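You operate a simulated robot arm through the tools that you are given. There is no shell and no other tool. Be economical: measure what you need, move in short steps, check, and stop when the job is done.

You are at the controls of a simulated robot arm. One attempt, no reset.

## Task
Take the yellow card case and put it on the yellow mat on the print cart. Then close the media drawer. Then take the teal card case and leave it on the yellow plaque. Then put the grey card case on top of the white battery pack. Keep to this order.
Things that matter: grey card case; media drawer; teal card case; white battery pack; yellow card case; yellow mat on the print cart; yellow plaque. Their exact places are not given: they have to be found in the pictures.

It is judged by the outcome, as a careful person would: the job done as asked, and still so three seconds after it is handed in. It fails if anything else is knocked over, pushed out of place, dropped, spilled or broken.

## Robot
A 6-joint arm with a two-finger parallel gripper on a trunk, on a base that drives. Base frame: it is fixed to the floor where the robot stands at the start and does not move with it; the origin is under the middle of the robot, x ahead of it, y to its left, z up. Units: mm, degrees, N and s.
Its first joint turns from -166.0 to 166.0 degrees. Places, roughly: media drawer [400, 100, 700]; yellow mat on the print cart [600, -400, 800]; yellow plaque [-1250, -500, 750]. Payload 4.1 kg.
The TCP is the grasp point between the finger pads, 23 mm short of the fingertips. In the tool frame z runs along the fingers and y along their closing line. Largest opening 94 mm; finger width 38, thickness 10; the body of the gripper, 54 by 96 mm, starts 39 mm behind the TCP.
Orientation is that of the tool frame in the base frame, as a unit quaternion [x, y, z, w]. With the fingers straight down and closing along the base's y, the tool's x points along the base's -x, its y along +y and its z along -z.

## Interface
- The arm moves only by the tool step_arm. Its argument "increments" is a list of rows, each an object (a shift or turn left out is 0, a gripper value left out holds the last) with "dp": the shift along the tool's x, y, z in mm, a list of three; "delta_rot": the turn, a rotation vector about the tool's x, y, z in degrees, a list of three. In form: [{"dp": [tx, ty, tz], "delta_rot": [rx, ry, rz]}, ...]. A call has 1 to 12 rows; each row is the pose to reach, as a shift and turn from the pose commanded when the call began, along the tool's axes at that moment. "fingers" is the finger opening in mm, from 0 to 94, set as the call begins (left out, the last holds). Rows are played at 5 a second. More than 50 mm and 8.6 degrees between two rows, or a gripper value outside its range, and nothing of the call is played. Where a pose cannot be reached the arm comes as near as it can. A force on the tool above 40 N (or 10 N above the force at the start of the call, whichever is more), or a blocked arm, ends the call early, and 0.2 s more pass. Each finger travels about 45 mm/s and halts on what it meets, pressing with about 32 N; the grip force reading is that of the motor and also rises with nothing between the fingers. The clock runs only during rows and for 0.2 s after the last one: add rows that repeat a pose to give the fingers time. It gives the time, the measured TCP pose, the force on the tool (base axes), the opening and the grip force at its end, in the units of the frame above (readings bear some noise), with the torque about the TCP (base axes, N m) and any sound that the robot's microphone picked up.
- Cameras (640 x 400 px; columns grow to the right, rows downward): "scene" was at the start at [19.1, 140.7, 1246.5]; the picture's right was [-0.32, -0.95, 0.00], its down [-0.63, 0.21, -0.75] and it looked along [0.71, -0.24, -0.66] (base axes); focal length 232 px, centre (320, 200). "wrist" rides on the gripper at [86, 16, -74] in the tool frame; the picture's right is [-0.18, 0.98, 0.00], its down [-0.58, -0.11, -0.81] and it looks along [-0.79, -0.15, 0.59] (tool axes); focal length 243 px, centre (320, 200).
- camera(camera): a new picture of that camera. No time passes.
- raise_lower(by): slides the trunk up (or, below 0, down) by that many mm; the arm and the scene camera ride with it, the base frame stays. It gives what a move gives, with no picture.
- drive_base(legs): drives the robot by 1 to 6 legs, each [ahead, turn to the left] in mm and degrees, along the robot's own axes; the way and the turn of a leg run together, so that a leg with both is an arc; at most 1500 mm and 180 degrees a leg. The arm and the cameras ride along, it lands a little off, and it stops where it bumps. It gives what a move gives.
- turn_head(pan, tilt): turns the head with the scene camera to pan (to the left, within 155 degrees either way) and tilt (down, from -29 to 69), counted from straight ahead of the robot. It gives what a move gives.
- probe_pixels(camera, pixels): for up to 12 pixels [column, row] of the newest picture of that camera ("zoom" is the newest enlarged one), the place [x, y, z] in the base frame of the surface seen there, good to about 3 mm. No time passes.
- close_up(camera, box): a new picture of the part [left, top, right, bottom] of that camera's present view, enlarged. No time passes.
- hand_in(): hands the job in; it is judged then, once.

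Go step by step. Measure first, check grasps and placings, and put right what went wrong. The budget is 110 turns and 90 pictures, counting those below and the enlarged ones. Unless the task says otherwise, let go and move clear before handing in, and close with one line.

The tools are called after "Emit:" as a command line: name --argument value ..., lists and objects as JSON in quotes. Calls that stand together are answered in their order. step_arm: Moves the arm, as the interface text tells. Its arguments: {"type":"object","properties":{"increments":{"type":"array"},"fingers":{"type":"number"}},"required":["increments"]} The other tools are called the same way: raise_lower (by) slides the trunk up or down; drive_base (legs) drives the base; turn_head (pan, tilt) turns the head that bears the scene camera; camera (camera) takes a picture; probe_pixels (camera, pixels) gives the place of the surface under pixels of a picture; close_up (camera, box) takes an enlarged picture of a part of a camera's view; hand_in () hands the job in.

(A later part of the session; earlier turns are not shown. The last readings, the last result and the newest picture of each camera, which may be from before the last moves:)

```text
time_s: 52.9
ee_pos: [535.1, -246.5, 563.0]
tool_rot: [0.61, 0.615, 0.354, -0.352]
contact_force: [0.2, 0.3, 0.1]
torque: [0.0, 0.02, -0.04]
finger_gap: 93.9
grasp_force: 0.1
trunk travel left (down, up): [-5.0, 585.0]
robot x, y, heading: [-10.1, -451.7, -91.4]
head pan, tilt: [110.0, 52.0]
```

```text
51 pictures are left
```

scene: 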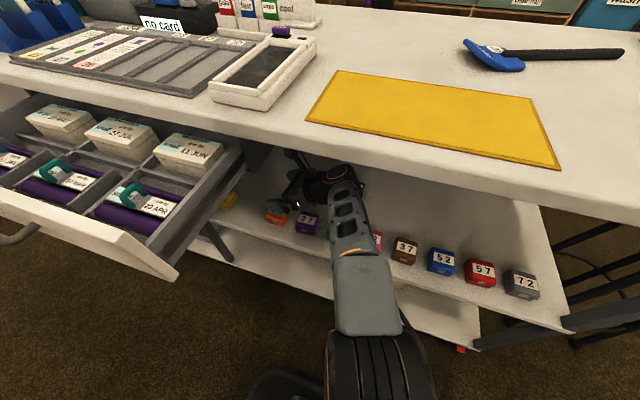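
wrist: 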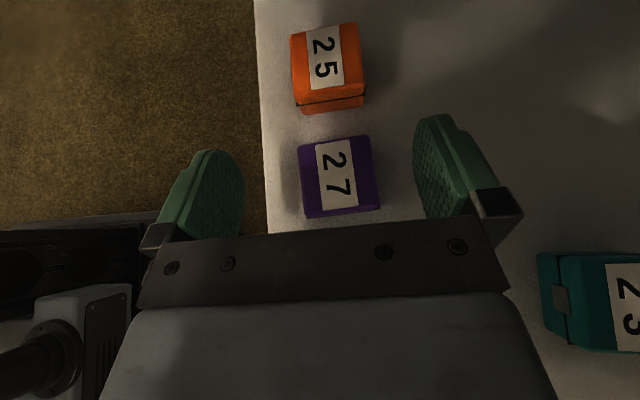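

Purple and orange are well between the finger lines. Lower to z≈543 and slide along +y.

Emit:
step_arm --increments '[{"dp": [-9, 2, 24]}, {"dp": [10, 2, 58]}, {"dp": [29, 2, 92]}, {"dp": [49, 2, 127]}, {"dp": [69, 2, 162]}]'

Emit:
camera --camera "wrist"

```text
time_s: 54.1
ee_pos: [540.0, -73.4, 542.7]
tool_rot: [0.611, 0.614, 0.355, -0.352]
contact_force: [-0.3, 0.1, 0.1]
torque: [0.04, 0.01, 0.0]
finger_gap: 93.8
grasp_force: 0.1
trunk travel left (down, up): [-5.0, 585.0]
robot x, y, heading: [-11.7, -450.7, -91.5]
head pan, tilt: [110.0, 52.0]
```

```text
50 pictures are left
```

wrist: 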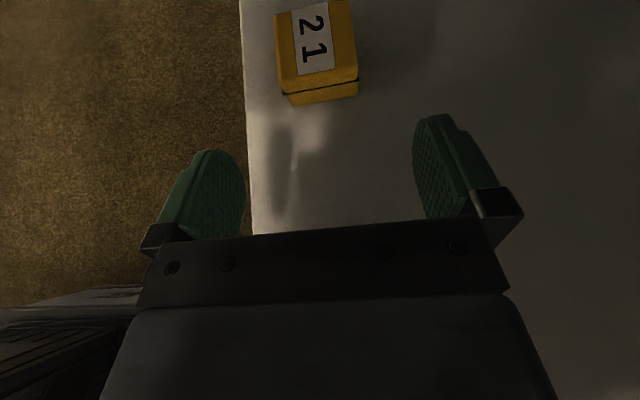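

Passed cleanly; yellow 21 is at (315,45). Probe to refine.

Emit:
probe_pixels --camera "wrist" --pixels '[[315, 40], [280, 45], [352, 35], [288, 84], [355, 74], [320, 95]]'

```text
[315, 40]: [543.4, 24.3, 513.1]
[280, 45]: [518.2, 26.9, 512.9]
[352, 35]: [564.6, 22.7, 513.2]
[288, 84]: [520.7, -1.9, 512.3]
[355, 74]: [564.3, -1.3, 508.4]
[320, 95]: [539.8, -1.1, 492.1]
```

Yellow centre ≈(542,22), top 514. Move in to TCP (542,18,511) then close.

Emit:
step_arm --increments '[{"dp": [6, 1, 32]}, {"dp": [12, 2, 64]}, {"dp": [18, 2, 95]}, {"dp": [18, 2, 95]}]'

Emit:
step_arm --increments '[{"dp": [0, 0, 0]}, {"dp": [0, 0, 0]}, {"dp": [0, 0, 0]}, {"dp": [0, 0, 0]}, {"dp": [0, 0, 0]}, {"dp": [0, 0, 0]}]' --fingers 25

Emit:
camera --camera "wrist"

```text
time_s: 55.1
ee_pos: [528.2, 7.9, 510.7]
tool_rot: [0.611, 0.614, 0.355, -0.352]
contact_force: [0.0, -0.6, -0.4]
torque: [0.0, -0.02, 0.01]
finger_gap: 94.1
grasp_force: 0.0
out of reach, approached as far as the arm can: row 3, 4
trunk travel left (down, up): [-5.0, 585.0]
robot x, y, heading: [-7.4, -453.0, -91.5]
head pan, tilt: [110.0, 52.0]
```

```text
time_s: 56.5
ee_pos: [528.2, 8.9, 511.3]
tool_rot: [0.611, 0.614, 0.355, -0.352]
contact_force: [-0.8, -0.7, 1.5]
torque: [0.01, 0.02, 0.01]
finger_gap: 51.1
grasp_force: 32.4
trunk travel left (down, up): [-5.0, 585.0]
robot x, y, heading: [-8.0, -454.4, -91.6]
head pan, tilt: [110.0, 52.0]
```

```text
49 pictures are left
```

wrist: 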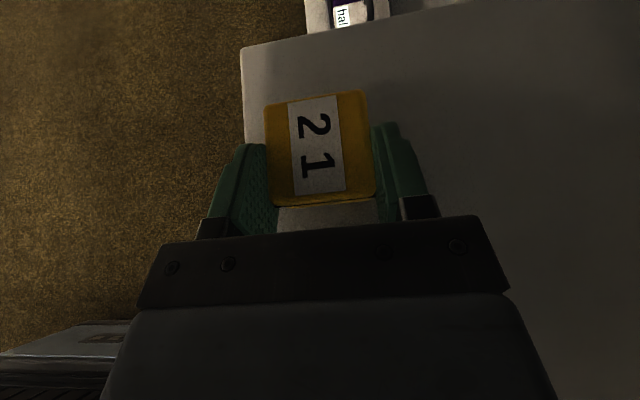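

Gripped (gap 51, 32 N). Lift about 43 mm straight up and check.

Emit:
step_arm --increments '[{"dp": [19, 0, -11]}, {"dp": [37, 0, -21.5]}, {"dp": [37, 0, -21.5]}]'

Emit:
camera --camera "wrist"

```text
time_s: 57.3
ee_pos: [526.5, 7.3, 549.0]
tool_rot: [0.613, 0.614, 0.353, -0.351]
contact_force: [-2.4, -4.9, -10.5]
torque: [0.79, -0.36, -0.09]
finger_gap: 51.1
grasp_force: 31.0
trunk travel left (down, up): [-5.0, 585.0]
robot x, y, heading: [-8.1, -455.0, -91.3]
head pan, tilt: [110.0, 52.0]
```

```text
48 pictures are left
```

wrist: 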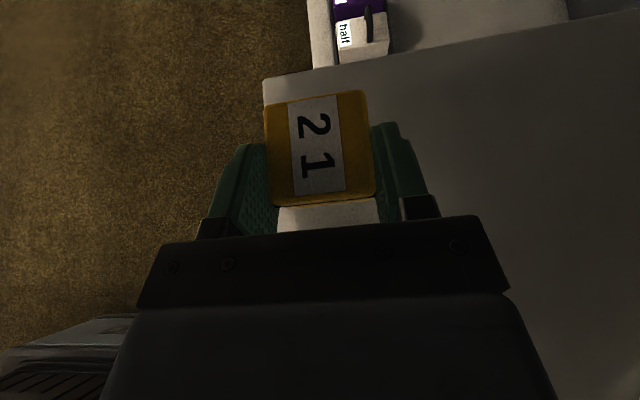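

The case is lifted, but −10 N shows the wrist pressing on the drawer's underside. I'll drop 8 mm and bring the case out forward of the row, then back along −y.

Emit:
step_arm --increments '[{"dp": [-7, 0, 4]}, {"dp": [-24.4, -38, -26.3]}, {"dp": [-42, -75, -56.6]}, {"dp": [-66, -75, -98]}, {"dp": [-90, -75, -140]}, {"dp": [-114, -75, -181]}, {"dp": [-137, -75, -221]}]'

Emit:
camera --camera "scene"

```text
refused: row 2 steps farther than a row can; nothing moved
```

```text
47 pictures are left
```

scene: 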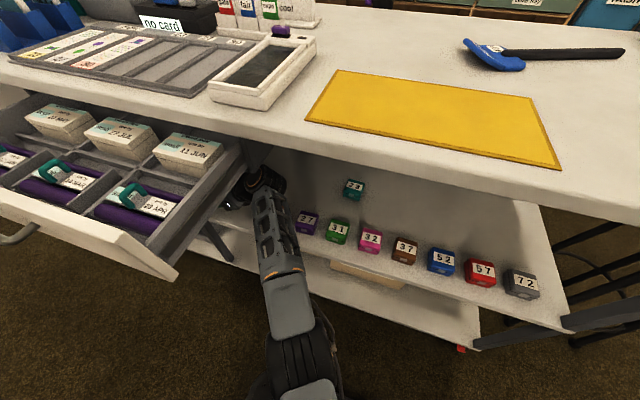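

The forearm is close to the drawer's corner, so move −y along with −x, in smaller steps.

Emit:
step_arm --increments '[{"dp": [-7, 0, 4]}, {"dp": [-18, -20, -15]}, {"dp": [-29, -40, -34]}, {"dp": [-40, -60, -53]}, {"dp": [-54, -75, -77]}, {"dp": [-72, -75, -108]}, {"dp": [-94, -75, -147]}, {"dp": [-116, -75, -185]}, {"dp": [-137, -75, -221]}]'

Emit:
camera --camera "scene"

Emit:
camera --camera "wrist"

```text
time_s: 59.3
ee_pos: [566.3, -64.4, 548.6]
tool_rot: [0.612, 0.613, 0.354, -0.352]
contact_force: [0.6, -1.8, -5.4]
torque: [0.4, 0.2, -0.02]
finger_gap: 51.2
grasp_force: 32.0
out of reach, approached as far as the arm can: row 2, 3, 4, 5, 6, 7, 8, 9
trunk travel left (down, up): [-5.0, 585.0]
robot x, y, heading: [-8.6, -450.0, -91.6]
head pan, tilt: [110.0, 52.0]
```

```text
46 pictures are left
```

scene: 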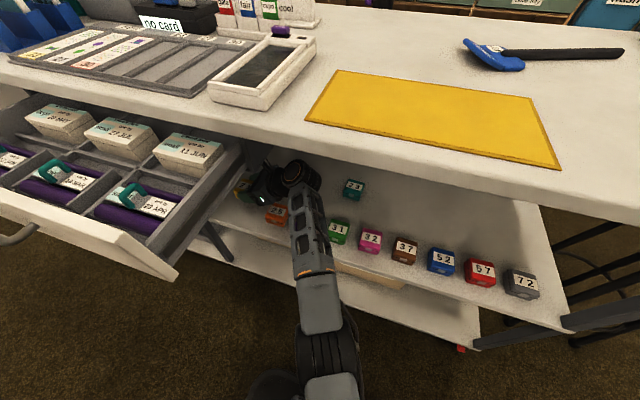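

```text
45 pictures are left
```

wrist: 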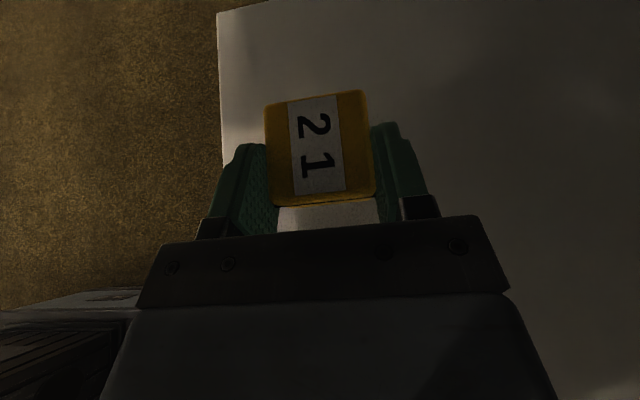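

The previous target was out of reach in this pose; the arm now sits at (566,−64,549), still holding yellow. I'll go behind the orange/purple row instead (x≈612), then back −y.

Emit:
step_arm --increments '[{"dp": [-13, 17, -17]}, {"dp": [-25, 34, -33]}, {"dp": [-37, 47, -55]}, {"dp": [-37, 47, -55]}]'

Emit:
camera --camera "wrist"

```text
time_s: 60.3
ee_pos: [597.2, -124.3, 547.1]
tool_rot: [0.611, 0.614, 0.355, -0.352]
contact_force: [0.6, 0.3, -0.4]
torque: [0.01, -0.01, 0.01]
finger_gap: 51.1
grasp_force: 31.9
out of reach, approached as far as the arm can: row 2, 3, 4
trunk travel left (down, up): [-5.0, 585.0]
robot x, y, heading: [-9.1, -453.5, -91.6]
head pan, tilt: [110.0, 52.0]
```

```text
44 pictures are left
```

wrist: 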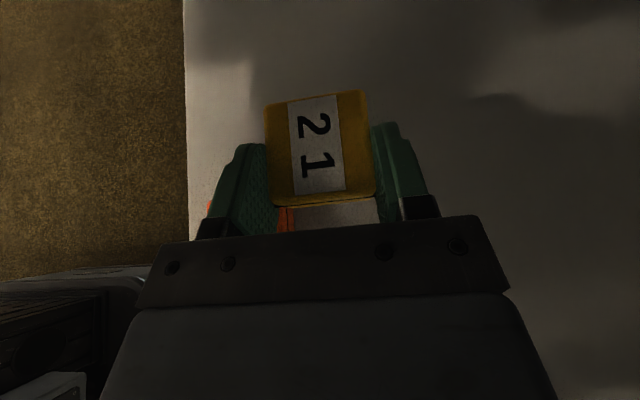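

No contact now. Continue behind the row and rise once clear of the cabinet.

Emit:
step_arm --increments '[{"dp": [-10, 8, -17]}, {"dp": [-20, 15, -35]}, {"dp": [-40, 18, -69]}, {"dp": [-38, 18, -105]}, {"dp": [-20, 18, -134]}, {"dp": [-20, 18, -134]}]'

Emit:
camera --camera "scene"

```text
time_s: 61.7
ee_pos: [611.5, -248.1, 597.8]
tool_rot: [0.611, 0.613, 0.356, -0.352]
contact_force: [-0.9, 0.3, 0.1]
torque: [-0.02, 0.05, -0.01]
finger_gap: 50.9
grasp_force: 32.6
trunk travel left (down, up): [-5.0, 585.0]
robot x, y, heading: [-6.2, -451.1, -91.4]
head pan, tilt: [110.0, 52.0]
```

```text
43 pictures are left
```

scene: 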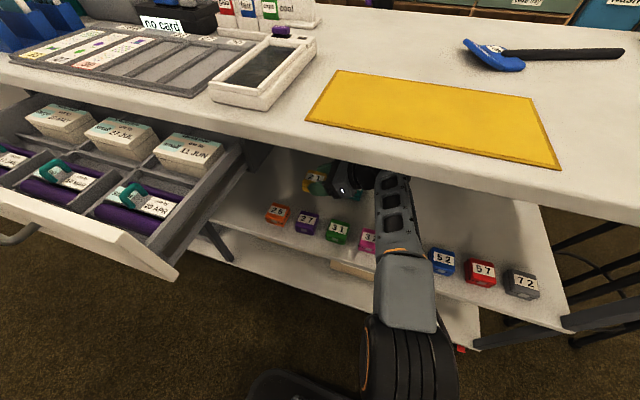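

Yellow is held, row intact. Back the arm out of the cart along the way it came in.

Emit:
step_arm --increments '[{"dp": [-3, -37, -5]}, {"dp": [-6, -74, -10]}, {"dp": [-24, -102, -42]}, {"dp": [-42, -130, -75]}, {"dp": [-59, -158, -107]}, {"dp": [-77, -186, -139]}, {"dp": [-95, -214, -171]}, {"dp": [-113, -243, -204]}, {"dp": [-131, -271, -236]}]'

Emit:
raise_lower --by 330

```text
time_s: 63.7
ee_pos: [342.8, -521.8, 601.0]
tool_rot: [0.611, 0.614, 0.355, -0.353]
contact_force: [0.9, -0.2, 0.7]
torque: [-0.02, 0.06, 0.01]
finger_gap: 51.1
grasp_force: 31.5
trunk travel left (down, up): [-5.0, 585.0]
robot x, y, heading: [-7.3, -452.7, -91.6]
head pan, tilt: [110.0, 52.0]
```

```text
time_s: 67.0
ee_pos: [343.6, -522.4, 930.6]
tool_rot: [0.611, 0.614, 0.355, -0.352]
contact_force: [0.1, 0.3, -0.1]
torque: [0.02, -0.01, 0.0]
finger_gap: 51.2
grasp_force: 32.2
trunk travel left (down, up): [-335.0, 255.0]
robot x, y, heading: [-6.1, -453.1, -91.3]
head pan, tilt: [110.0, 52.0]
```

Now move over the mat at z≈930.

Emit:
step_arm --increments '[{"dp": [9, 36, 15]}, {"dp": [18, 73, 31]}, {"dp": [27, 109, 46]}, {"dp": [36, 146, 62]}, {"dp": [45, 182, 77]}, {"dp": [53, 219, 93]}, {"dp": [53, 219, 93]}]'

Emit:
camera --camera "wrist"

Emit:
camera --camera "scene"

```text
time_s: 68.6
ee_pos: [563.2, -414.1, 932.0]
tool_rot: [0.611, 0.614, 0.355, -0.352]
contact_force: [-0.4, 0.4, -1.0]
torque: [0.0, 0.01, -0.03]
finger_gap: 51.5
grasp_force: 32.1
trunk travel left (down, up): [-335.0, 255.0]
robot x, y, heading: [-6.0, -451.5, -91.6]
head pan, tilt: [110.0, 52.0]
```

```text
42 pictures are left
```

wrist: 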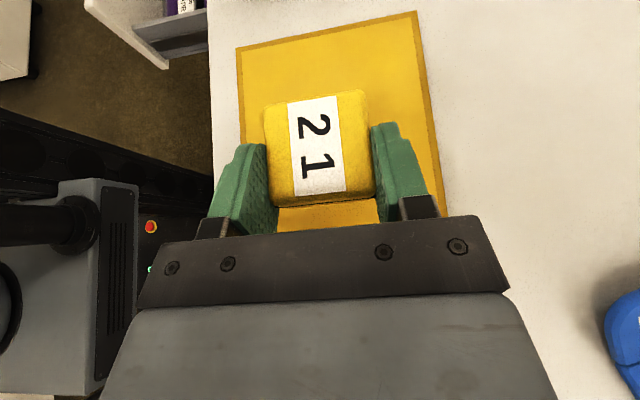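

```text
41 pictures are left
```

scene: 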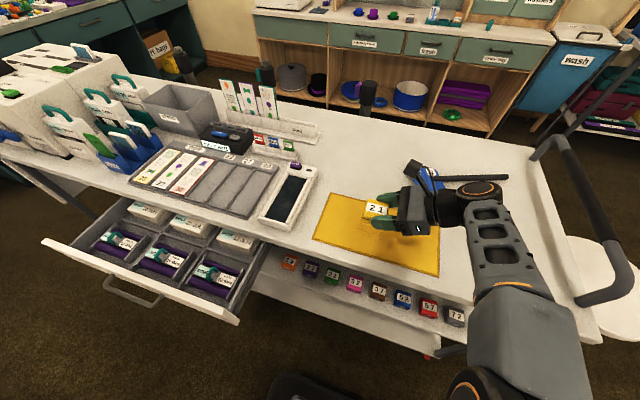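

The case is over the mat. Lower until contact at TCP ≈884.

Emit:
step_arm --increments '[{"dp": [-19, 0, 11]}, {"dp": [-35, 0, 20]}, {"dp": [-41, 0, 23.5]}, {"dp": [-41, 0, 23.5]}]'

Emit:
camera --camera "wrist"

Emit:
probe_pixels --camera "wrist" --pixels '[[330, 120], [340, 80], [320, 160], [320, 215]]'

```text
time_s: 69.6
ee_pos: [563.1, -416.6, 884.4]
tool_rot: [0.611, 0.614, 0.356, -0.351]
contact_force: [-0.6, 0.2, 0.1]
torque: [-0.02, -0.01, -0.02]
finger_gap: 51.2
grasp_force: 32.1
trunk travel left (down, up): [-335.0, 255.0]
robot x, y, heading: [-4.6, -453.1, -91.3]
head pan, tilt: [110.0, 52.0]
```

```text
40 pictures are left
```

wrist: 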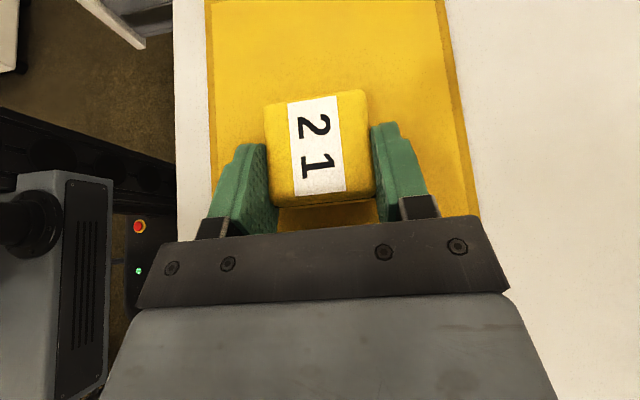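

```text
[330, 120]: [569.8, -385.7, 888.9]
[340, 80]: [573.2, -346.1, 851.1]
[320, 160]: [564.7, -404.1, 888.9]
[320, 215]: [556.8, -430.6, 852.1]
```

Case bottom is about 1–2 mm above the mat. Lower 2 mm, open, and retreat.

Emit:
step_arm --increments '[{"dp": [-1.7, 0, 1]}, {"dp": [-1.7, 0, 1]}]'

Emit:
step_arm --increments '[{"dp": [0, 0, 0]}, {"dp": [0, 0, 0]}, {"dp": [0, 0, 0]}, {"dp": [0, 0, 0]}, {"dp": [0, 0, 0]}, {"dp": [0, 0, -30]}, {"dp": [0, 0, -65]}, {"dp": [10, 0, -100]}]' --fingers 94

Emit:
camera --camera "wrist"

```text
time_s: 70.2
ee_pos: [563.1, -416.4, 883.2]
tool_rot: [0.611, 0.614, 0.355, -0.351]
contact_force: [-0.4, 0.2, -0.7]
torque: [-0.03, 0.02, -0.01]
finger_gap: 51.1
grasp_force: 31.7
trunk travel left (down, up): [-335.0, 255.0]
robot x, y, heading: [-13.7, -448.1, -91.3]
head pan, tilt: [110.0, 52.0]
```

```text
time_s: 72.0
ee_pos: [564.1, -496.5, 942.3]
tool_rot: [0.611, 0.614, 0.355, -0.351]
contact_force: [-0.2, -0.4, 0.4]
torque: [-0.01, -0.01, -0.03]
finger_gap: 94.1
grasp_force: 0.0
trunk travel left (down, up): [-335.0, 255.0]
robot x, y, heading: [-10.7, -451.3, -91.1]
head pan, tilt: [110.0, 52.0]
```

```text
39 pictures are left
```

wrist: 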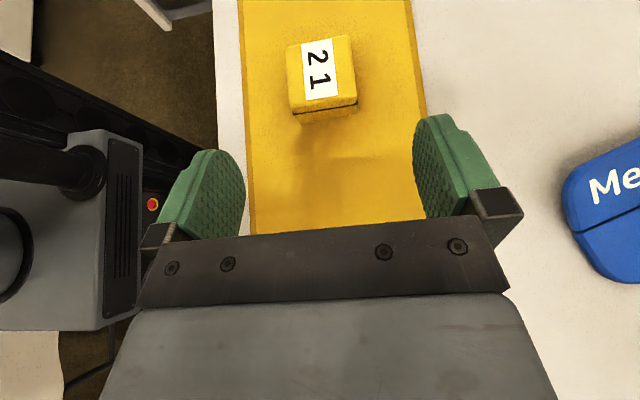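

Yellow 21 rests on the mat. Now the drawer: I'll turn the tool horizontal facing +x while pulling off the table.

Emit:
step_arm --increments '[{"dp": [-2.5, -15, -4.3], "delta_rot": [-7.31, 1.96, 1.96]}, {"dp": [-5, -30, -8.7], "delta_rot": [-14.6, 3.92, 3.92]}, {"dp": [-7.5, -45, -13], "delta_rot": [-21.9, 5.87, 5.87]}, {"dp": [-10, -60, -17], "delta_rot": [-29.2, 7.83, 7.83]}, {"dp": [-12.5, -75, -22], "delta_rot": [-36.5, 9.8, 9.8]}, {"dp": [-15, -90, -26], "delta_rot": [-43.8, 11.75, 11.75]}, {"dp": [-17.5, -105, -30], "delta_rot": [-51.2, 13.7, 13.7]}, {"dp": [-20, -120, -35], "delta_rot": [-58.5, 15.7, 15.7]}, {"dp": [-22.5, -135, -39], "delta_rot": [-65.8, 17.6, 17.6]}, {"dp": [-25, -150, -43], "delta_rot": [-73.1, 19.6, 19.6]}, {"dp": [-27.5, -165, -48], "delta_rot": [-80.4, 21.5, 21.5]}, {"dp": [-30, -180, -52], "delta_rot": [-87.7, 23.5, 23.5]}]' --fingers 0

Emit:
drive_base --legs '[[-250, 0]]'

Emit:
camera --camera "scene"

```text
time_s: 74.6
ee_pos: [413.0, -570.3, 945.2]
tool_rot: [0.705, 0.003, 0.709, -0.002]
contact_force: [-0.3, 0.0, 0.0]
torque: [0.05, -0.01, -0.01]
finger_gap: 0.0
grasp_force: 32.6
out of reach, approached as far as the arm can: row 11, 12
trunk travel left (down, up): [-335.0, 255.0]
robot x, y, heading: [-10.3, -454.3, -91.2]
head pan, tilt: [110.0, 52.0]
```

```text
time_s: 76.4
ee_pos: [421.0, -312.7, 946.8]
tool_rot: [0.706, 0.004, 0.709, -0.004]
contact_force: [0.3, -0.2, -0.6]
torque: [0.03, -0.03, 0.0]
finger_gap: 0.3
grasp_force: 32.2
trunk travel left (down, up): [-335.0, 255.0]
robot x, y, heading: [-3.5, -197.3, -90.8]
head pan, tilt: [110.0, 52.0]
```

```text
38 pictures are left
```

scene: 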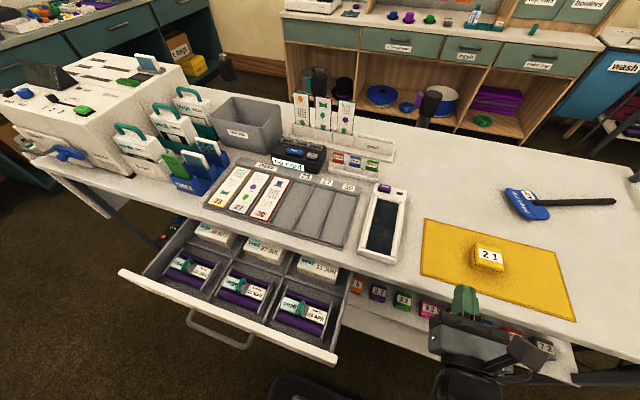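

The horizontal tool needs radius ≥430, so I'll reposition the base with the same heading to about (−204,125) so the tool sits before the drawer front, right of the handle.

Emit:
drive_base --legs '[[0, 33], [-379, 0], [0, -33]]'

Emit:
raise_lower --by -180

Emit:
turn_head --pan 90 --tilt 40

Emit:
camera --camera "scene"

```text
time_s: 82.0
ee_pos: [221.5, 2.7, 943.9]
tool_rot: [0.705, 0.002, 0.709, -0.001]
contact_force: [0.1, 0.5, 0.0]
torque: [-0.01, -0.02, 0.0]
finger_gap: 0.0
grasp_force: 32.7
trunk travel left (down, up): [-335.0, 255.0]
robot x, y, heading: [-203.5, 122.7, -91.3]
head pan, tilt: [110.0, 52.0]
```

```text
time_s: 84.0
ee_pos: [220.9, 3.0, 765.5]
tool_rot: [0.705, 0.003, 0.709, -0.002]
contact_force: [-0.1, -0.8, 0.0]
torque: [-0.02, -0.03, 0.03]
finger_gap: 0.0
grasp_force: 32.0
trunk travel left (down, up): [-155.0, 435.0]
robot x, y, heading: [-204.7, 119.3, -91.5]
head pan, tilt: [110.0, 52.0]
```

```text
time_s: 84.8
ee_pos: [220.4, 3.5, 765.6]
tool_rot: [0.705, 0.003, 0.709, -0.003]
contact_force: [-0.2, 0.0, 0.8]
torque: [-0.03, 0.01, 0.0]
finger_gap: 0.0
grasp_force: 32.1
trunk travel left (down, up): [-155.0, 435.0]
robot x, y, heading: [-201.7, 120.4, -91.2]
head pan, tilt: [90.0, 40.0]
```

```text
37 pictures are left
```

scene: 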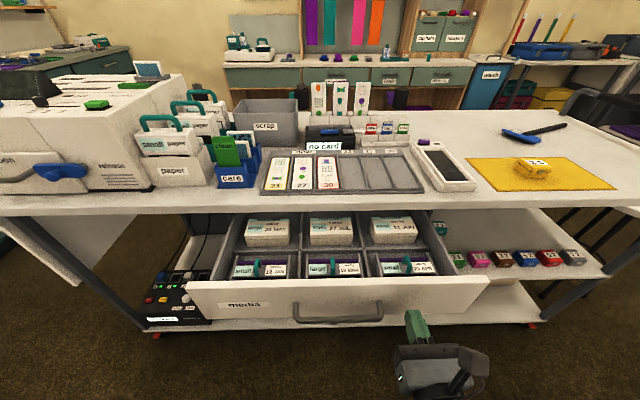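

Tool is well placed in front of the panel, right of the handle. Push along tool z slowly.

Emit:
step_arm --increments '[{"dp": [0, 0, 18]}, {"dp": [0, 0, 34]}, {"dp": [0, 0, 50]}, {"dp": [0, 0, 66]}, {"dp": [0, 0, 82]}, {"dp": [0, 0, 98]}, {"dp": [0, 0, 114]}, {"dp": [0, 0, 130]}, {"dp": [0, 0, 146]}, {"dp": [0, 0, 160]}, {"dp": [0, 0, 174]}, {"dp": [0, 0, 186]}]'

Emit:
camera --camera "scene"

```text
time_s: 87.4
ee_pos: [406.6, -13.8, 770.2]
tool_rot: [0.706, 0.008, 0.708, -0.008]
contact_force: [-0.2, -0.3, 0.1]
torque: [-0.03, -0.02, -0.02]
finger_gap: 0.0
grasp_force: 31.7
out of reach, approached as far as the arm can: row 2, 3, 4, 5, 6, 7, 8, 9, 10, 11, 12
trunk travel left (down, up): [-155.0, 435.0]
robot x, y, heading: [-200.6, 119.5, -91.4]
head pan, tilt: [90.0, 40.0]
```

```text
36 pictures are left
```

scene: 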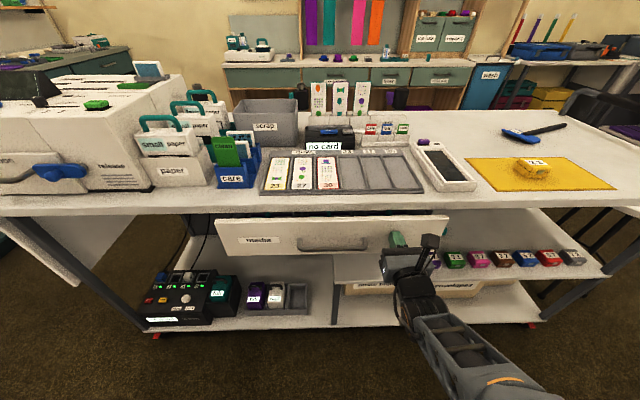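

Nearly closed. Push on until it resists.

Emit:
step_arm --increments '[{"dp": [0, 0, 8]}, {"dp": [0, 0, 16]}, {"dp": [0, 0, 24]}, {"dp": [0, 0, 32]}, {"dp": [0, 0, 40]}, {"dp": [0, 0, 48]}]'

Emit:
close_up --camera "scene" --box '[190, 180, 470, 300]'

Emit:
probe_pixels --camera "zoom" --pixels '[[100, 110], [180, 130], [500, 110], [300, 130], [300, 60]]'

```text
time_s: 88.8
ee_pos: [453.8, -17.2, 771.8]
tool_rot: [0.705, 0.006, 0.709, -0.005]
contact_force: [0.1, -0.2, -0.7]
torque: [0.01, 0.03, 0.01]
finger_gap: 0.0
grasp_force: 32.2
out of reach, approached as far as the arm can: row 1, 2, 3, 4, 5, 6
trunk travel left (down, up): [-155.0, 435.0]
robot x, y, heading: [-202.5, 123.6, -91.8]
head pan, tilt: [90.0, 40.0]
```

```text
2.29 times, centred on (330, 240) of scene
```

zoom: 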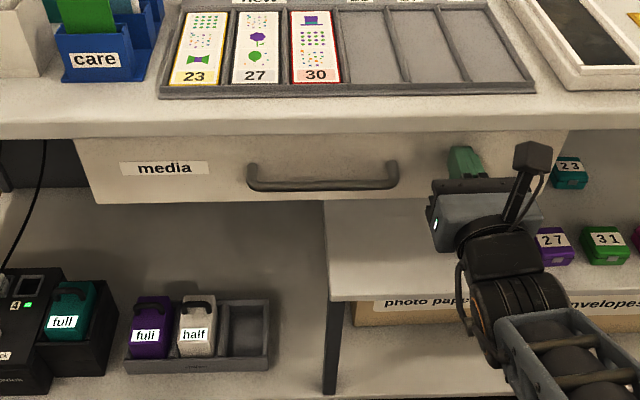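

```text
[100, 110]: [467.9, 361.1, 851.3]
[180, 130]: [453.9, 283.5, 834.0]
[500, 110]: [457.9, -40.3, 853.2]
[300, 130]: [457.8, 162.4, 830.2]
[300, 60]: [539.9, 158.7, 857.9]
```

The drawer is nearly flush. On the bottom shelf there are battery packs: teal "full", purple "full" and white "half" at zoom (198,325). Check the drawer front and battery geometry.

Emit:
probe_pixels --camera "zoom" --pixels '[[230, 160], [420, 150], [540, 160], [150, 190], [320, 188], [200, 320], [198, 296], [198, 345], [150, 340], [245, 330], [245, 365], [65, 322]]'

Emit:
step_arm --increments '[{"dp": [0, 0, 8]}, {"dp": [0, 0, 16]}, {"dp": [0, 0, 24]}]'

Emit:
close_up --camera "scene" --box '[140, 250, 320, 340]'

```text
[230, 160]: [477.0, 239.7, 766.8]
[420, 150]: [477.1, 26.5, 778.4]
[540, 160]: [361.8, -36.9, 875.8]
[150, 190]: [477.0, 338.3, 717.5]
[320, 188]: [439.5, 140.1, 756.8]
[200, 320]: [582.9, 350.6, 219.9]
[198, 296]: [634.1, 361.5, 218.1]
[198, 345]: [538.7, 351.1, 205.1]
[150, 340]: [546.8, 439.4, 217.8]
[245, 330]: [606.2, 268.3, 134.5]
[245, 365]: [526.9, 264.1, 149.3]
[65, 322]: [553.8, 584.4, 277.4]
```

```text
time_s: 89.4
ee_pos: [464.0, -18.7, 771.0]
tool_rot: [0.707, 0.006, 0.708, -0.005]
contact_force: [-36.0, 3.9, 5.3]
torque: [0.15, 0.13, -0.07]
finger_gap: 0.1
grasp_force: 32.3
trunk travel left (down, up): [-155.0, 435.0]
robot x, y, heading: [-201.6, 120.7, -91.5]
head pan, tilt: [90.0, 40.0]
stopped in row 2: the force on the tool passed its limit (the readings are from after the stop); the commanded pose is now the measured one
```

```text
3.56 times, centred on (230, 295) of scene
```

zoom: 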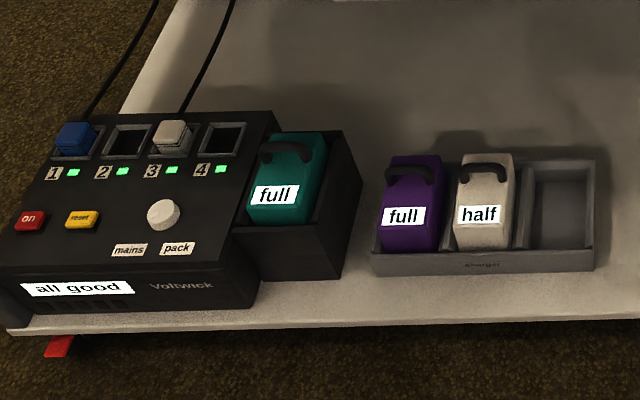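

The drawer is home (panel pressed against its stop with −36 N). Now retract and tilt the tool 30° down, raise the trunk, and prepare to fetch teal.

Emit:
step_arm --increments '[{"dp": [0, 0, -46]}, {"dp": [0, 0, -92], "delta_rot": [0, -6, 0]}, {"dp": [0, 0, -138], "delta_rot": [0, -14, 0]}, {"dp": [0, 0, -184], "delta_rot": [0, -22, 0]}, {"dp": [0, 0, -230], "delta_rot": [0, -30, 0]}]' --fingers 94

Emit:
raise_lower --by 230

Emit:
camera --camera "scene"

Emit:
probe_pixels --camera "scene" --pixels '[[230, 300], [300, 300], [380, 300], [500, 230]]'

```text
time_s: 90.6
ee_pos: [235.0, -21.9, 769.3]
tool_rot: [0.867, 0.005, 0.498, -0.003]
contact_force: [1.5, -0.3, 0.2]
torque: [0.02, -0.01, -0.02]
finger_gap: 94.2
grasp_force: 0.1
trunk travel left (down, up): [-155.0, 435.0]
robot x, y, heading: [-203.4, 116.7, -91.3]
head pan, tilt: [90.0, 40.0]
```

```text
time_s: 93.0
ee_pos: [236.3, -22.9, 998.5]
tool_rot: [0.867, 0.006, 0.498, -0.003]
contact_force: [0.2, -1.2, 0.8]
torque: [-0.01, -0.05, 0.01]
finger_gap: 94.0
grasp_force: 0.0
trunk travel left (down, up): [-385.0, 205.0]
robot x, y, heading: [-200.2, 121.5, -91.4]
head pan, tilt: [90.0, 40.0]
```

```text
33 pictures are left
```

scene: 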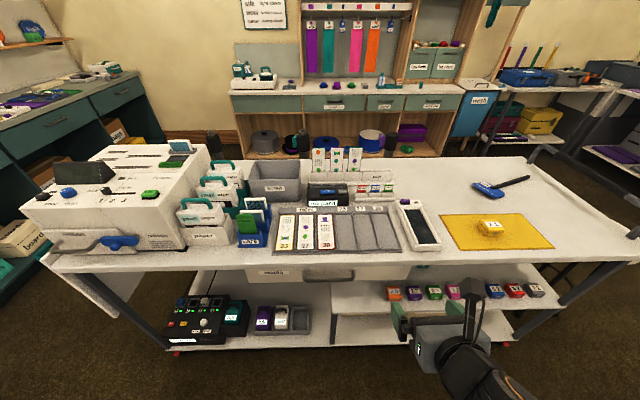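

```text
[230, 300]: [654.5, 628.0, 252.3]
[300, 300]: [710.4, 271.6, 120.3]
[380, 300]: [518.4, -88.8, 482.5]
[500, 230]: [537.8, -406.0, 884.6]
```

Drawer looks closed, yellow in place. Drive towards (40,−450) keeping the heading, arm high.

Emit:
drive_base --legs '[[0, 24], [620, 0], [0, -24]]'

```text
time_s: 99.0
ee_pos: [460.1, -607.1, 998.1]
tool_rot: [0.866, -0.006, 0.499, 0.003]
contact_force: [-0.4, -0.8, 0.6]
torque: [0.0, -0.02, 0.02]
finger_gap: 94.0
grasp_force: 0.1
trunk travel left (down, up): [-385.0, 205.0]
robot x, y, heading: [26.2, -452.6, -93.4]
head pan, tilt: [90.0, 40.0]
```

Emit:
step_arm --increments '[{"dp": [-10, -36, -17]}, {"dp": [-20, -72, -35]}, {"dp": [-30, -107, -52]}, {"dp": [-32, -107, -55]}]'

Emit:
raise_lower --by -384

Emit:
camera --camera "wrist"

```text
time_s: 100.0
ee_pos: [396.4, -514.6, 1000.6]
tool_rot: [0.875, 0.0, 0.484, -0.008]
contact_force: [-0.3, -0.7, 0.4]
torque: [-0.01, 0.03, 0.01]
finger_gap: 94.0
grasp_force: 0.1
out of reach, approached as far as the arm can: row 3, 4
trunk travel left (down, up): [-385.0, 205.0]
robot x, y, heading: [27.9, -456.8, -93.1]
head pan, tilt: [90.0, 40.0]
```

```text
time_s: 103.7
ee_pos: [395.5, -515.1, 615.9]
tool_rot: [0.875, -0.001, 0.484, -0.008]
contact_force: [0.2, 0.0, 0.1]
torque: [-0.04, -0.01, 0.0]
finger_gap: 93.8
grasp_force: 0.2
trunk travel left (down, up): [-1.0, 589.0]
robot x, y, heading: [26.4, -453.0, -93.2]
head pan, tilt: [90.0, 40.0]
```

```text
32 pictures are left
```

wrist: 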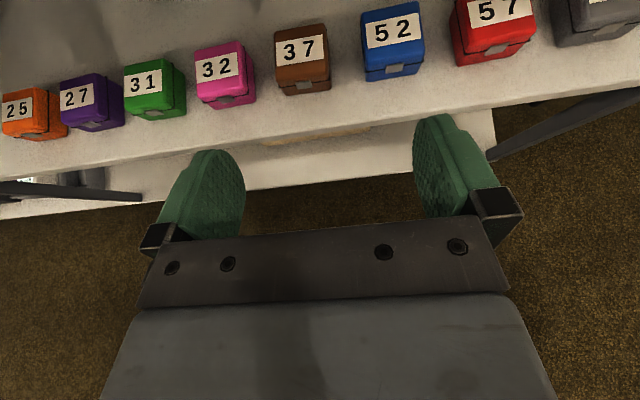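

Enter over the row to above and in front of the teal case.

Emit:
step_arm --increments '[{"dp": [15, -30, 29]}, {"dp": [30, -61, 58]}, {"dp": [45, -91, 87]}, {"dp": [60, -121, 116]}, {"dp": [75, -152, 145]}, {"dp": [90, -182, 174]}, {"dp": [90, -182, 174]}]'

Emit:
camera --camera "wrist"

```text
time_s: 105.1
ee_pos: [600.4, -429.5, 621.0]
tool_rot: [0.864, -0.073, 0.498, 0.027]
contact_force: [1.3, 0.2, -0.4]
torque: [-0.02, 0.01, 0.04]
finger_gap: 94.1
grasp_force: 0.1
out of reach, approached as far as the arm can: row 1, 2, 3
trunk travel left (down, up): [-1.0, 589.0]
robot x, y, heading: [22.5, -449.8, -93.3]
head pan, tilt: [90.0, 40.0]
stopped in row 7: the arm was blocked; the commanded pose is now the measured one
```

```text
31 pictures are left
```

wrist: 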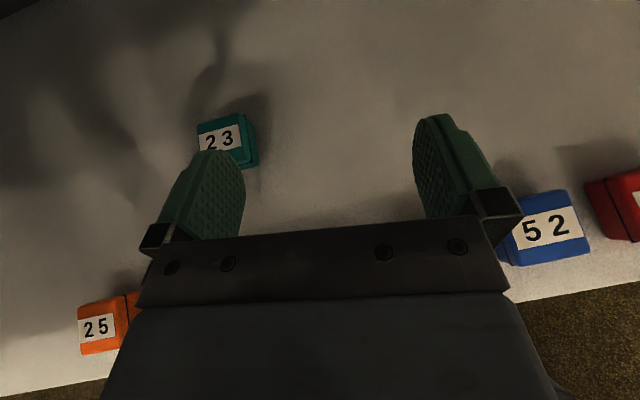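

Blocked at (600,−430) short of the target. I'll look from outside to see what blocks it.

Emit:
turn_head --pan 95 --tilt 45

Emit:
camera --camera "scene"

Emit:
probe_pixels --camera "scene" --pixels '[[300, 200], [320, 180], [340, 220], [320, 240], [320, 280], [320, 320], [250, 160], [250, 175]]'

```text
time_s: 105.8
ee_pos: [601.5, -428.2, 620.7]
tool_rot: [0.864, -0.072, 0.498, 0.026]
contact_force: [-0.6, -0.4, -0.8]
torque: [0.0, 0.0, 0.02]
finger_gap: 94.0
grasp_force: 0.0
trunk travel left (down, up): [-1.0, 589.0]
robot x, y, heading: [25.6, -451.7, -93.4]
head pan, tilt: [95.0, 45.0]
```

```text
30 pictures are left
```

scene: 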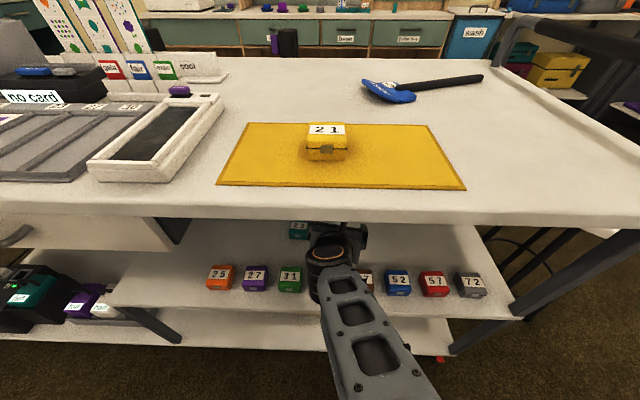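

```text
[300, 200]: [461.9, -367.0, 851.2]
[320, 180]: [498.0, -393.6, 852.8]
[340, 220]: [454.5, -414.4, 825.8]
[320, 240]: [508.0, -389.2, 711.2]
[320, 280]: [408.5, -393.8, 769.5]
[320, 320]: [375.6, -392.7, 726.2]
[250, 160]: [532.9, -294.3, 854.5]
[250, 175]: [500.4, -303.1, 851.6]
```

Emit:
turn_head --pan 80 --tilt 69

Emit:
camera --camera "scene"

Emit:
close_up --camera "scene" --box '[200, 40, 460, 200]'

```text
time_s: 106.6
ee_pos: [600.6, -428.4, 623.2]
tool_rot: [0.863, -0.072, 0.499, 0.026]
contact_force: [-0.2, 0.1, -0.2]
torque: [0.02, 0.02, 0.01]
finger_gap: 94.1
grasp_force: 0.0
trunk travel left (down, up): [-1.0, 589.0]
robot x, y, heading: [29.9, -452.1, -93.2]
head pan, tilt: [80.0, 68.8]
```

```text
29 pictures are left
```

scene: 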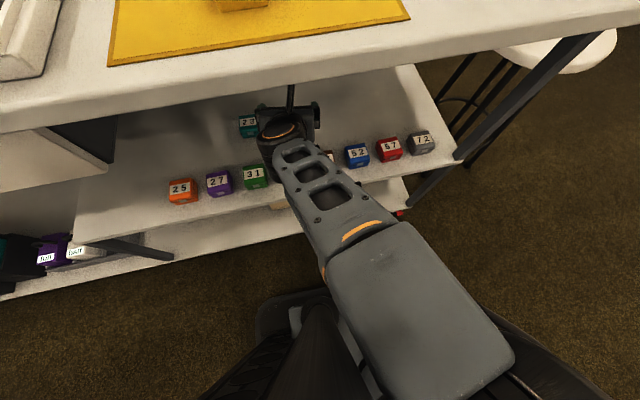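

```text
2.46 times, centred on (330, 120) of scene
```

zoom: 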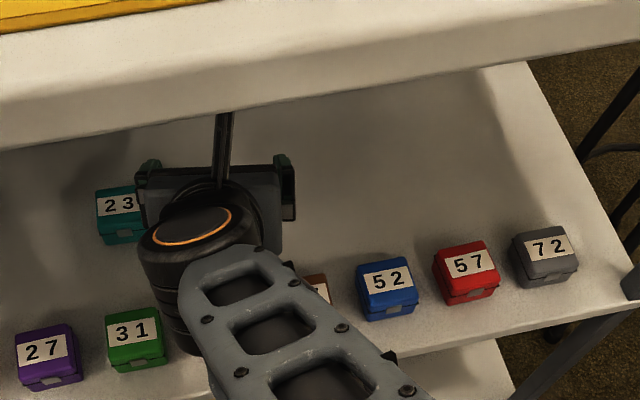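

Nothing visibly touches; likely lag from the out-of-reach rows. Retry slowly: shift +y, correct yaw, lower slightly.

Emit:
step_arm --increments '[{"dp": [-7, -23, 0], "delta_rot": [1.7, 0, -1]}, {"dp": [-14, -47, 0], "delta_rot": [3.4, 0, -2]}, {"dp": [-21, -70, 0], "delta_rot": [5.2, -0.1, -3]}, {"dp": [-28, -93, 0], "delta_rot": [6.9, -0.2, -4]}, {"dp": [-28, -93, 0], "delta_rot": [6.9, -0.2, -4]}]'

Emit:
camera --camera "wrist"

```text
time_s: 107.6
ee_pos: [614.8, -438.6, 638.9]
tool_rot: [0.848, -0.093, 0.522, 0.027]
contact_force: [0.5, -0.6, 0.2]
torque: [0.02, 0.03, 0.03]
finger_gap: 93.9
grasp_force: 0.0
trunk travel left (down, up): [-1.0, 589.0]
robot x, y, heading: [27.1, -449.5, -93.1]
head pan, tilt: [80.0, 68.8]
stopped in row 4: the arm was blocked; the commanded pose is now the measured one
```

```text
27 pictures are left
```

wrist: 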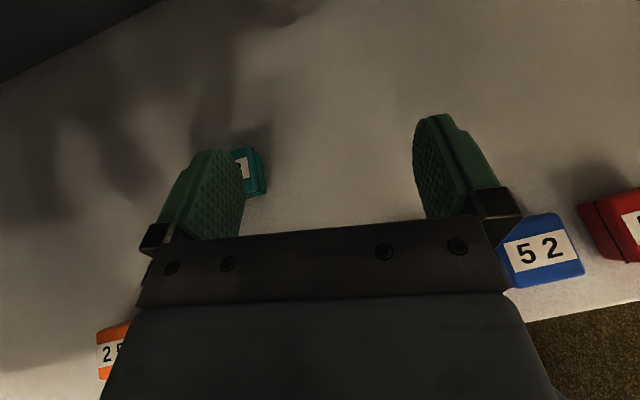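

The arm is trapped against the camera mast (the dark mast at (310,340)) on the robot's left side. Better to face the cart. I'll measure the base footprint first.

Emit:
camera --camera "scene"

Emit:
probe_pixels --camera "scene" --pixels '[[258, 305], [275, 292], [320, 290], [258, 335], [310, 330], [290, 360], [500, 345], [590, 385], [200, 390]]'

```text
26 pictures are left
```

scene: 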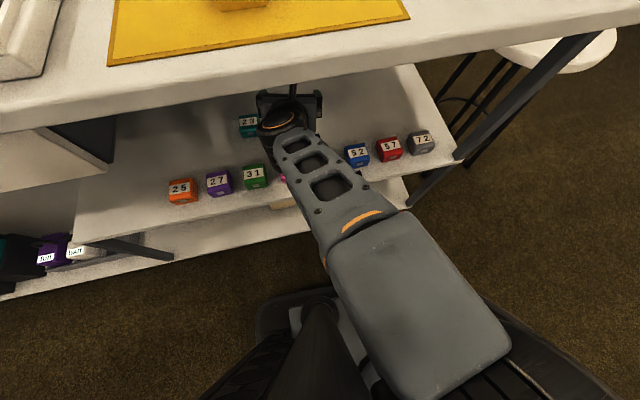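

```text
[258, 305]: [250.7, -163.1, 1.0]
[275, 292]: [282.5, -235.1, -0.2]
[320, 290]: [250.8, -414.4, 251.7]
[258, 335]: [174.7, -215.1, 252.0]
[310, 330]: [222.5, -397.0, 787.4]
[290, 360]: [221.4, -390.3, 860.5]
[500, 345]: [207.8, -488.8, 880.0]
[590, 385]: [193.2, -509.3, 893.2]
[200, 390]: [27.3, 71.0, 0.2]
```

Base footprint ≈±225 wide, 235 rear. Pull the arm out first.

Emit:
step_arm --increments '[{"dp": [-17, 23, -36]}, {"dp": [-34, 46, -71]}, {"dp": [-51, 68, -107]}, {"dp": [-68, 91, -143]}, {"dp": [-84, 114, -178]}, {"dp": [-84, 114, -178]}]'

```text
time_s: 109.0
ee_pos: [397.7, -514.3, 635.5]
tool_rot: [0.848, -0.091, 0.521, 0.026]
contact_force: [0.2, -0.5, 0.3]
torque: [-0.01, -0.03, -0.01]
finger_gap: 94.1
grasp_force: 0.0
trunk travel left (down, up): [-1.0, 589.0]
robot x, y, heading: [26.3, -449.7, -93.3]
head pan, tilt: [80.0, 68.8]
```

Swing the arm around to the robot's front (clockwise arc), away from the mast.

Emit:
step_arm --increments '[{"dp": [1.2, 45.7, -2.8], "delta_rot": [-6.14, 0.35, 3.14]}, {"dp": [-0.1, 90.5, -10.5], "delta_rot": [-12.3, 0.7, 6.3]}, {"dp": [-3.9, 134.1, -22.9], "delta_rot": [-18.4, 1.05, 9.4]}, {"dp": [-10.1, 175.9, -39.8], "delta_rot": [-24.6, 1.4, 12.6]}, {"dp": [-18.7, 215.1, -61.1], "delta_rot": [-30.7, 1.75, 15.7]}, {"dp": [-29.4, 251.5, -86.3], "delta_rot": [-36.8, 2.1, 18.8]}, {"dp": [-42.3, 284.2, -115.1], "delta_rot": [-43, 2.45, 22]}, {"dp": [-56.9, 312.9, -147.2], "delta_rot": [-49.1, 2.8, 25.1]}, {"dp": [-73.3, 337.2, -181.9], "delta_rot": [-55.3, 3.15, 28.3]}, {"dp": [-91, 356.7, -219.1], "delta_rot": [-61.4, 3.5, 31.4]}, {"dp": [-109.9, 371, -257.8], "delta_rot": [-67.5, 3.85, 34.5]}, {"dp": [-129.7, 380.2, -297.6], "delta_rot": [-73.7, 4.2, 37.7]}]'

```text
time_s: 111.6
ee_pos: [13.9, -862.5, 654.9]
tool_rot: [-0.581, 0.635, -0.367, -0.354]
contact_force: [0.2, -0.1, 0.6]
torque: [0.02, 0.03, 0.01]
finger_gap: 93.6
grasp_force: 0.0
out of reach, approached as far as the arm can: row 3, 4, 5, 6, 7, 8, 9, 10, 11, 12
trunk travel left (down, up): [-1.0, 589.0]
robot x, y, heading: [29.1, -452.8, -93.3]
head pan, tilt: [80.0, 68.8]
```

Arm is now ahead of the robot. Back up 200 and turn left to face the cart; the tool sweeps at z≈655 in the free gap between shelf and tabletop.

Emit:
drive_base --legs '[[-210, 0], [0, 93.3]]'

Emit:
turn_head --pan -35 --tilt 45

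Emit:
camera --camera "scene"

```text
time_s: 117.0
ee_pos: [450.0, -261.6, 654.6]
tool_rot: [0.859, -0.043, 0.51, -0.005]
contact_force: [-0.5, 0.9, 0.6]
torque: [-0.02, -0.06, 0.03]
finger_gap: 94.1
grasp_force: 0.0
trunk travel left (down, up): [-1.0, 589.0]
robot x, y, heading: [39.5, -245.5, -3.5]
head pan, tilt: [80.0, 68.8]
```

```text
time_s: 119.0
ee_pos: [448.8, -261.3, 653.9]
tool_rot: [0.859, -0.043, 0.51, -0.004]
contact_force: [0.0, -0.8, 0.5]
torque: [-0.01, 0.02, 0.01]
finger_gap: 94.1
grasp_force: 0.1
trunk travel left (down, up): [-1.0, 589.0]
robot x, y, heading: [41.6, -243.7, -3.2]
head pan, tilt: [-35.0, 45.0]
```

```text
25 pictures are left
```

scene: 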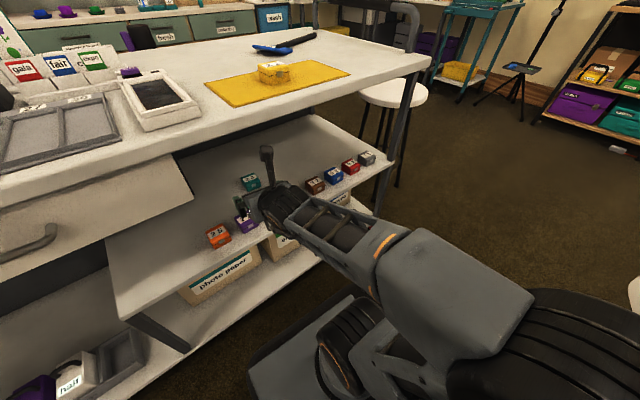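

Now approach teal from the front: move over the row to (610,−333,600) and square up the tool.

Emit:
step_arm --increments '[{"dp": [7, 13, 34], "delta_rot": [0.4, -0.3, -0.9]}, {"dp": [14, 25, 68], "delta_rot": [0.8, -0.6, -1.8]}, {"dp": [21, 38, 102], "delta_rot": [1.3, -0.8, -2.7]}, {"dp": [28, 50, 136], "delta_rot": [1.7, -1.1, -3.6]}, {"dp": [35, 63, 170], "delta_rot": [2.1, -1.4, -4.5]}, {"dp": [35, 63, 170], "delta_rot": [2.1, -1.4, -4.5]}]'

Emit:
camera --camera "wrist"

Emit:
probe_pixels --camera "wrist" --pixels '[[330, 110], [300, 110], [360, 110], [330, 80], [330, 140]]'

```text
time_s: 120.4
ee_pos: [609.6, -330.6, 605.9]
tool_rot: [0.864, 0.001, 0.503, 0.001]
contact_force: [-0.4, 0.0, -0.1]
torque: [0.01, -0.03, 0.01]
finger_gap: 93.8
grasp_force: 0.2
trunk travel left (down, up): [-1.0, 589.0]
robot x, y, heading: [39.8, -241.4, -3.7]
head pan, tilt: [-35.0, 45.0]
```

```text
24 pictures are left
```

wrist: 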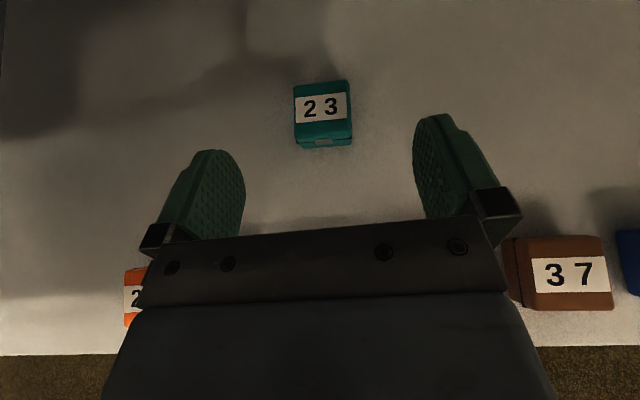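

```text
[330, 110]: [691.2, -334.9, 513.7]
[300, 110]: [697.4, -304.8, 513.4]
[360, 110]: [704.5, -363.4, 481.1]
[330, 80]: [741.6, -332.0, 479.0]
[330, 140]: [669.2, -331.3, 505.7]
```

Teal centred at ≈(692,−328). Descend to TCP (685,−328,510) and close.

Emit:
step_arm --increments '[{"dp": [-12, -1, 30]}, {"dp": [-24, -2, 60]}, {"dp": [-36, -3, 88]}, {"dp": [-45.6, -3, 113]}, {"dp": [-45.6, -3, 113]}]'

Emit:
step_arm --increments '[{"dp": [0, 0, 0]}, {"dp": [0, 0, 0]}, {"dp": [0, 0, 0]}, {"dp": [0, 0, 0]}, {"dp": [0, 0, 0]}, {"dp": [0, 0, 0]}]' --fingers 25

Emit:
camera --camera "wrist"

```text
time_s: 121.6
ee_pos: [683.7, -329.0, 510.5]
tool_rot: [0.864, 0.001, 0.503, 0.0]
contact_force: [-0.2, -0.7, 0.1]
torque: [-0.02, -0.01, -0.01]
finger_gap: 93.7
grasp_force: 0.1
trunk travel left (down, up): [-1.0, 589.0]
robot x, y, heading: [34.4, -242.7, -3.7]
head pan, tilt: [-35.0, 45.0]
```

```text
time_s: 123.0
ee_pos: [684.3, -330.0, 510.6]
tool_rot: [0.864, 0.0, 0.503, 0.001]
contact_force: [0.4, 0.0, 0.9]
torque: [0.02, 0.01, 0.02]
finger_gap: 51.4
grasp_force: 31.9
trunk travel left (down, up): [-1.0, 589.0]
robot x, y, heading: [36.2, -241.3, -3.6]
head pan, tilt: [-35.0, 45.0]
```

```text
23 pictures are left
```

wrist: 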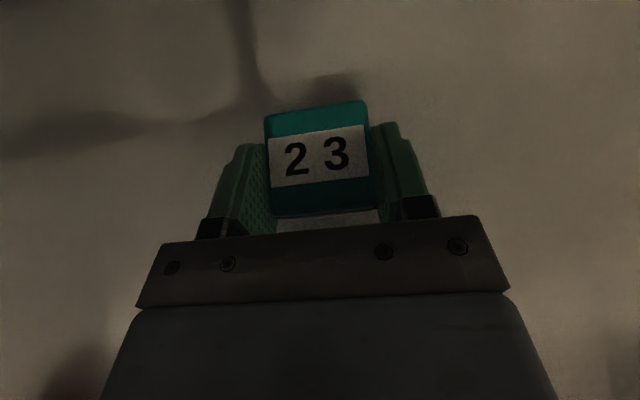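

Gripped teal. Lift, and back out over the row.

Emit:
step_arm --increments '[{"dp": [30, 0, -17]}, {"dp": [60, 0, -35]}, {"dp": [51, -11, -75]}, {"dp": [42, -23, -114]}, {"dp": [32, -34, -154]}, {"dp": [23, -45, -194]}, {"dp": [13, -57, -233]}, {"dp": [4, -68, -273]}, {"dp": [4, -68, -273]}]'

Emit:
drive_base --legs '[[-70, 0]]'

Emit:
raise_lower --by 340

Emit:
camera --camera "wrist"

```text
time_s: 125.0
ee_pos: [451.0, -262.6, 648.9]
tool_rot: [0.864, 0.001, 0.504, -0.001]
contact_force: [0.8, 0.2, -1.1]
torque: [-0.01, -0.01, -0.04]
finger_gap: 51.5
grasp_force: 32.1
trunk travel left (down, up): [-1.0, 589.0]
robot x, y, heading: [42.0, -245.2, -3.5]
head pan, tilt: [-35.0, 45.0]
```

```text
time_s: 126.0
ee_pos: [379.1, -260.1, 649.9]
tool_rot: [0.864, -0.001, 0.503, 0.001]
contact_force: [-1.0, 0.5, 0.0]
torque: [0.01, 0.02, -0.01]
finger_gap: 51.3
grasp_force: 31.4
trunk travel left (down, up): [-1.0, 589.0]
robot x, y, heading: [-34.0, -236.7, -3.7]
head pan, tilt: [-35.0, 45.0]
```

```text
time_s: 129.3
ee_pos: [379.6, -259.8, 989.5]
tool_rot: [0.865, 0.0, 0.502, 0.0]
contact_force: [0.2, -0.3, -0.6]
torque: [-0.01, -0.02, 0.03]
finger_gap: 51.5
grasp_force: 32.0
trunk travel left (down, up): [-341.0, 249.0]
robot x, y, heading: [-34.4, -237.2, -3.9]
head pan, tilt: [-35.0, 45.0]
```

```text
22 pictures are left
```

wrist: 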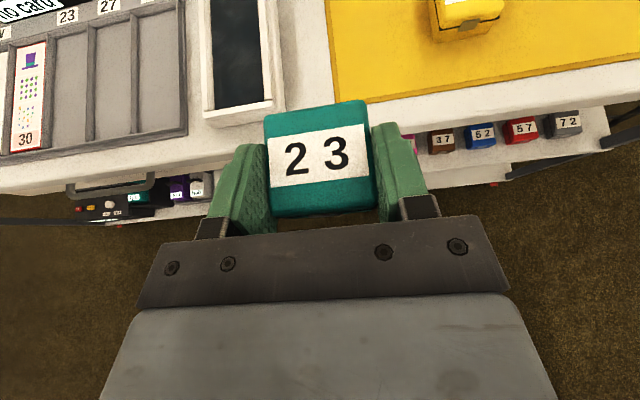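

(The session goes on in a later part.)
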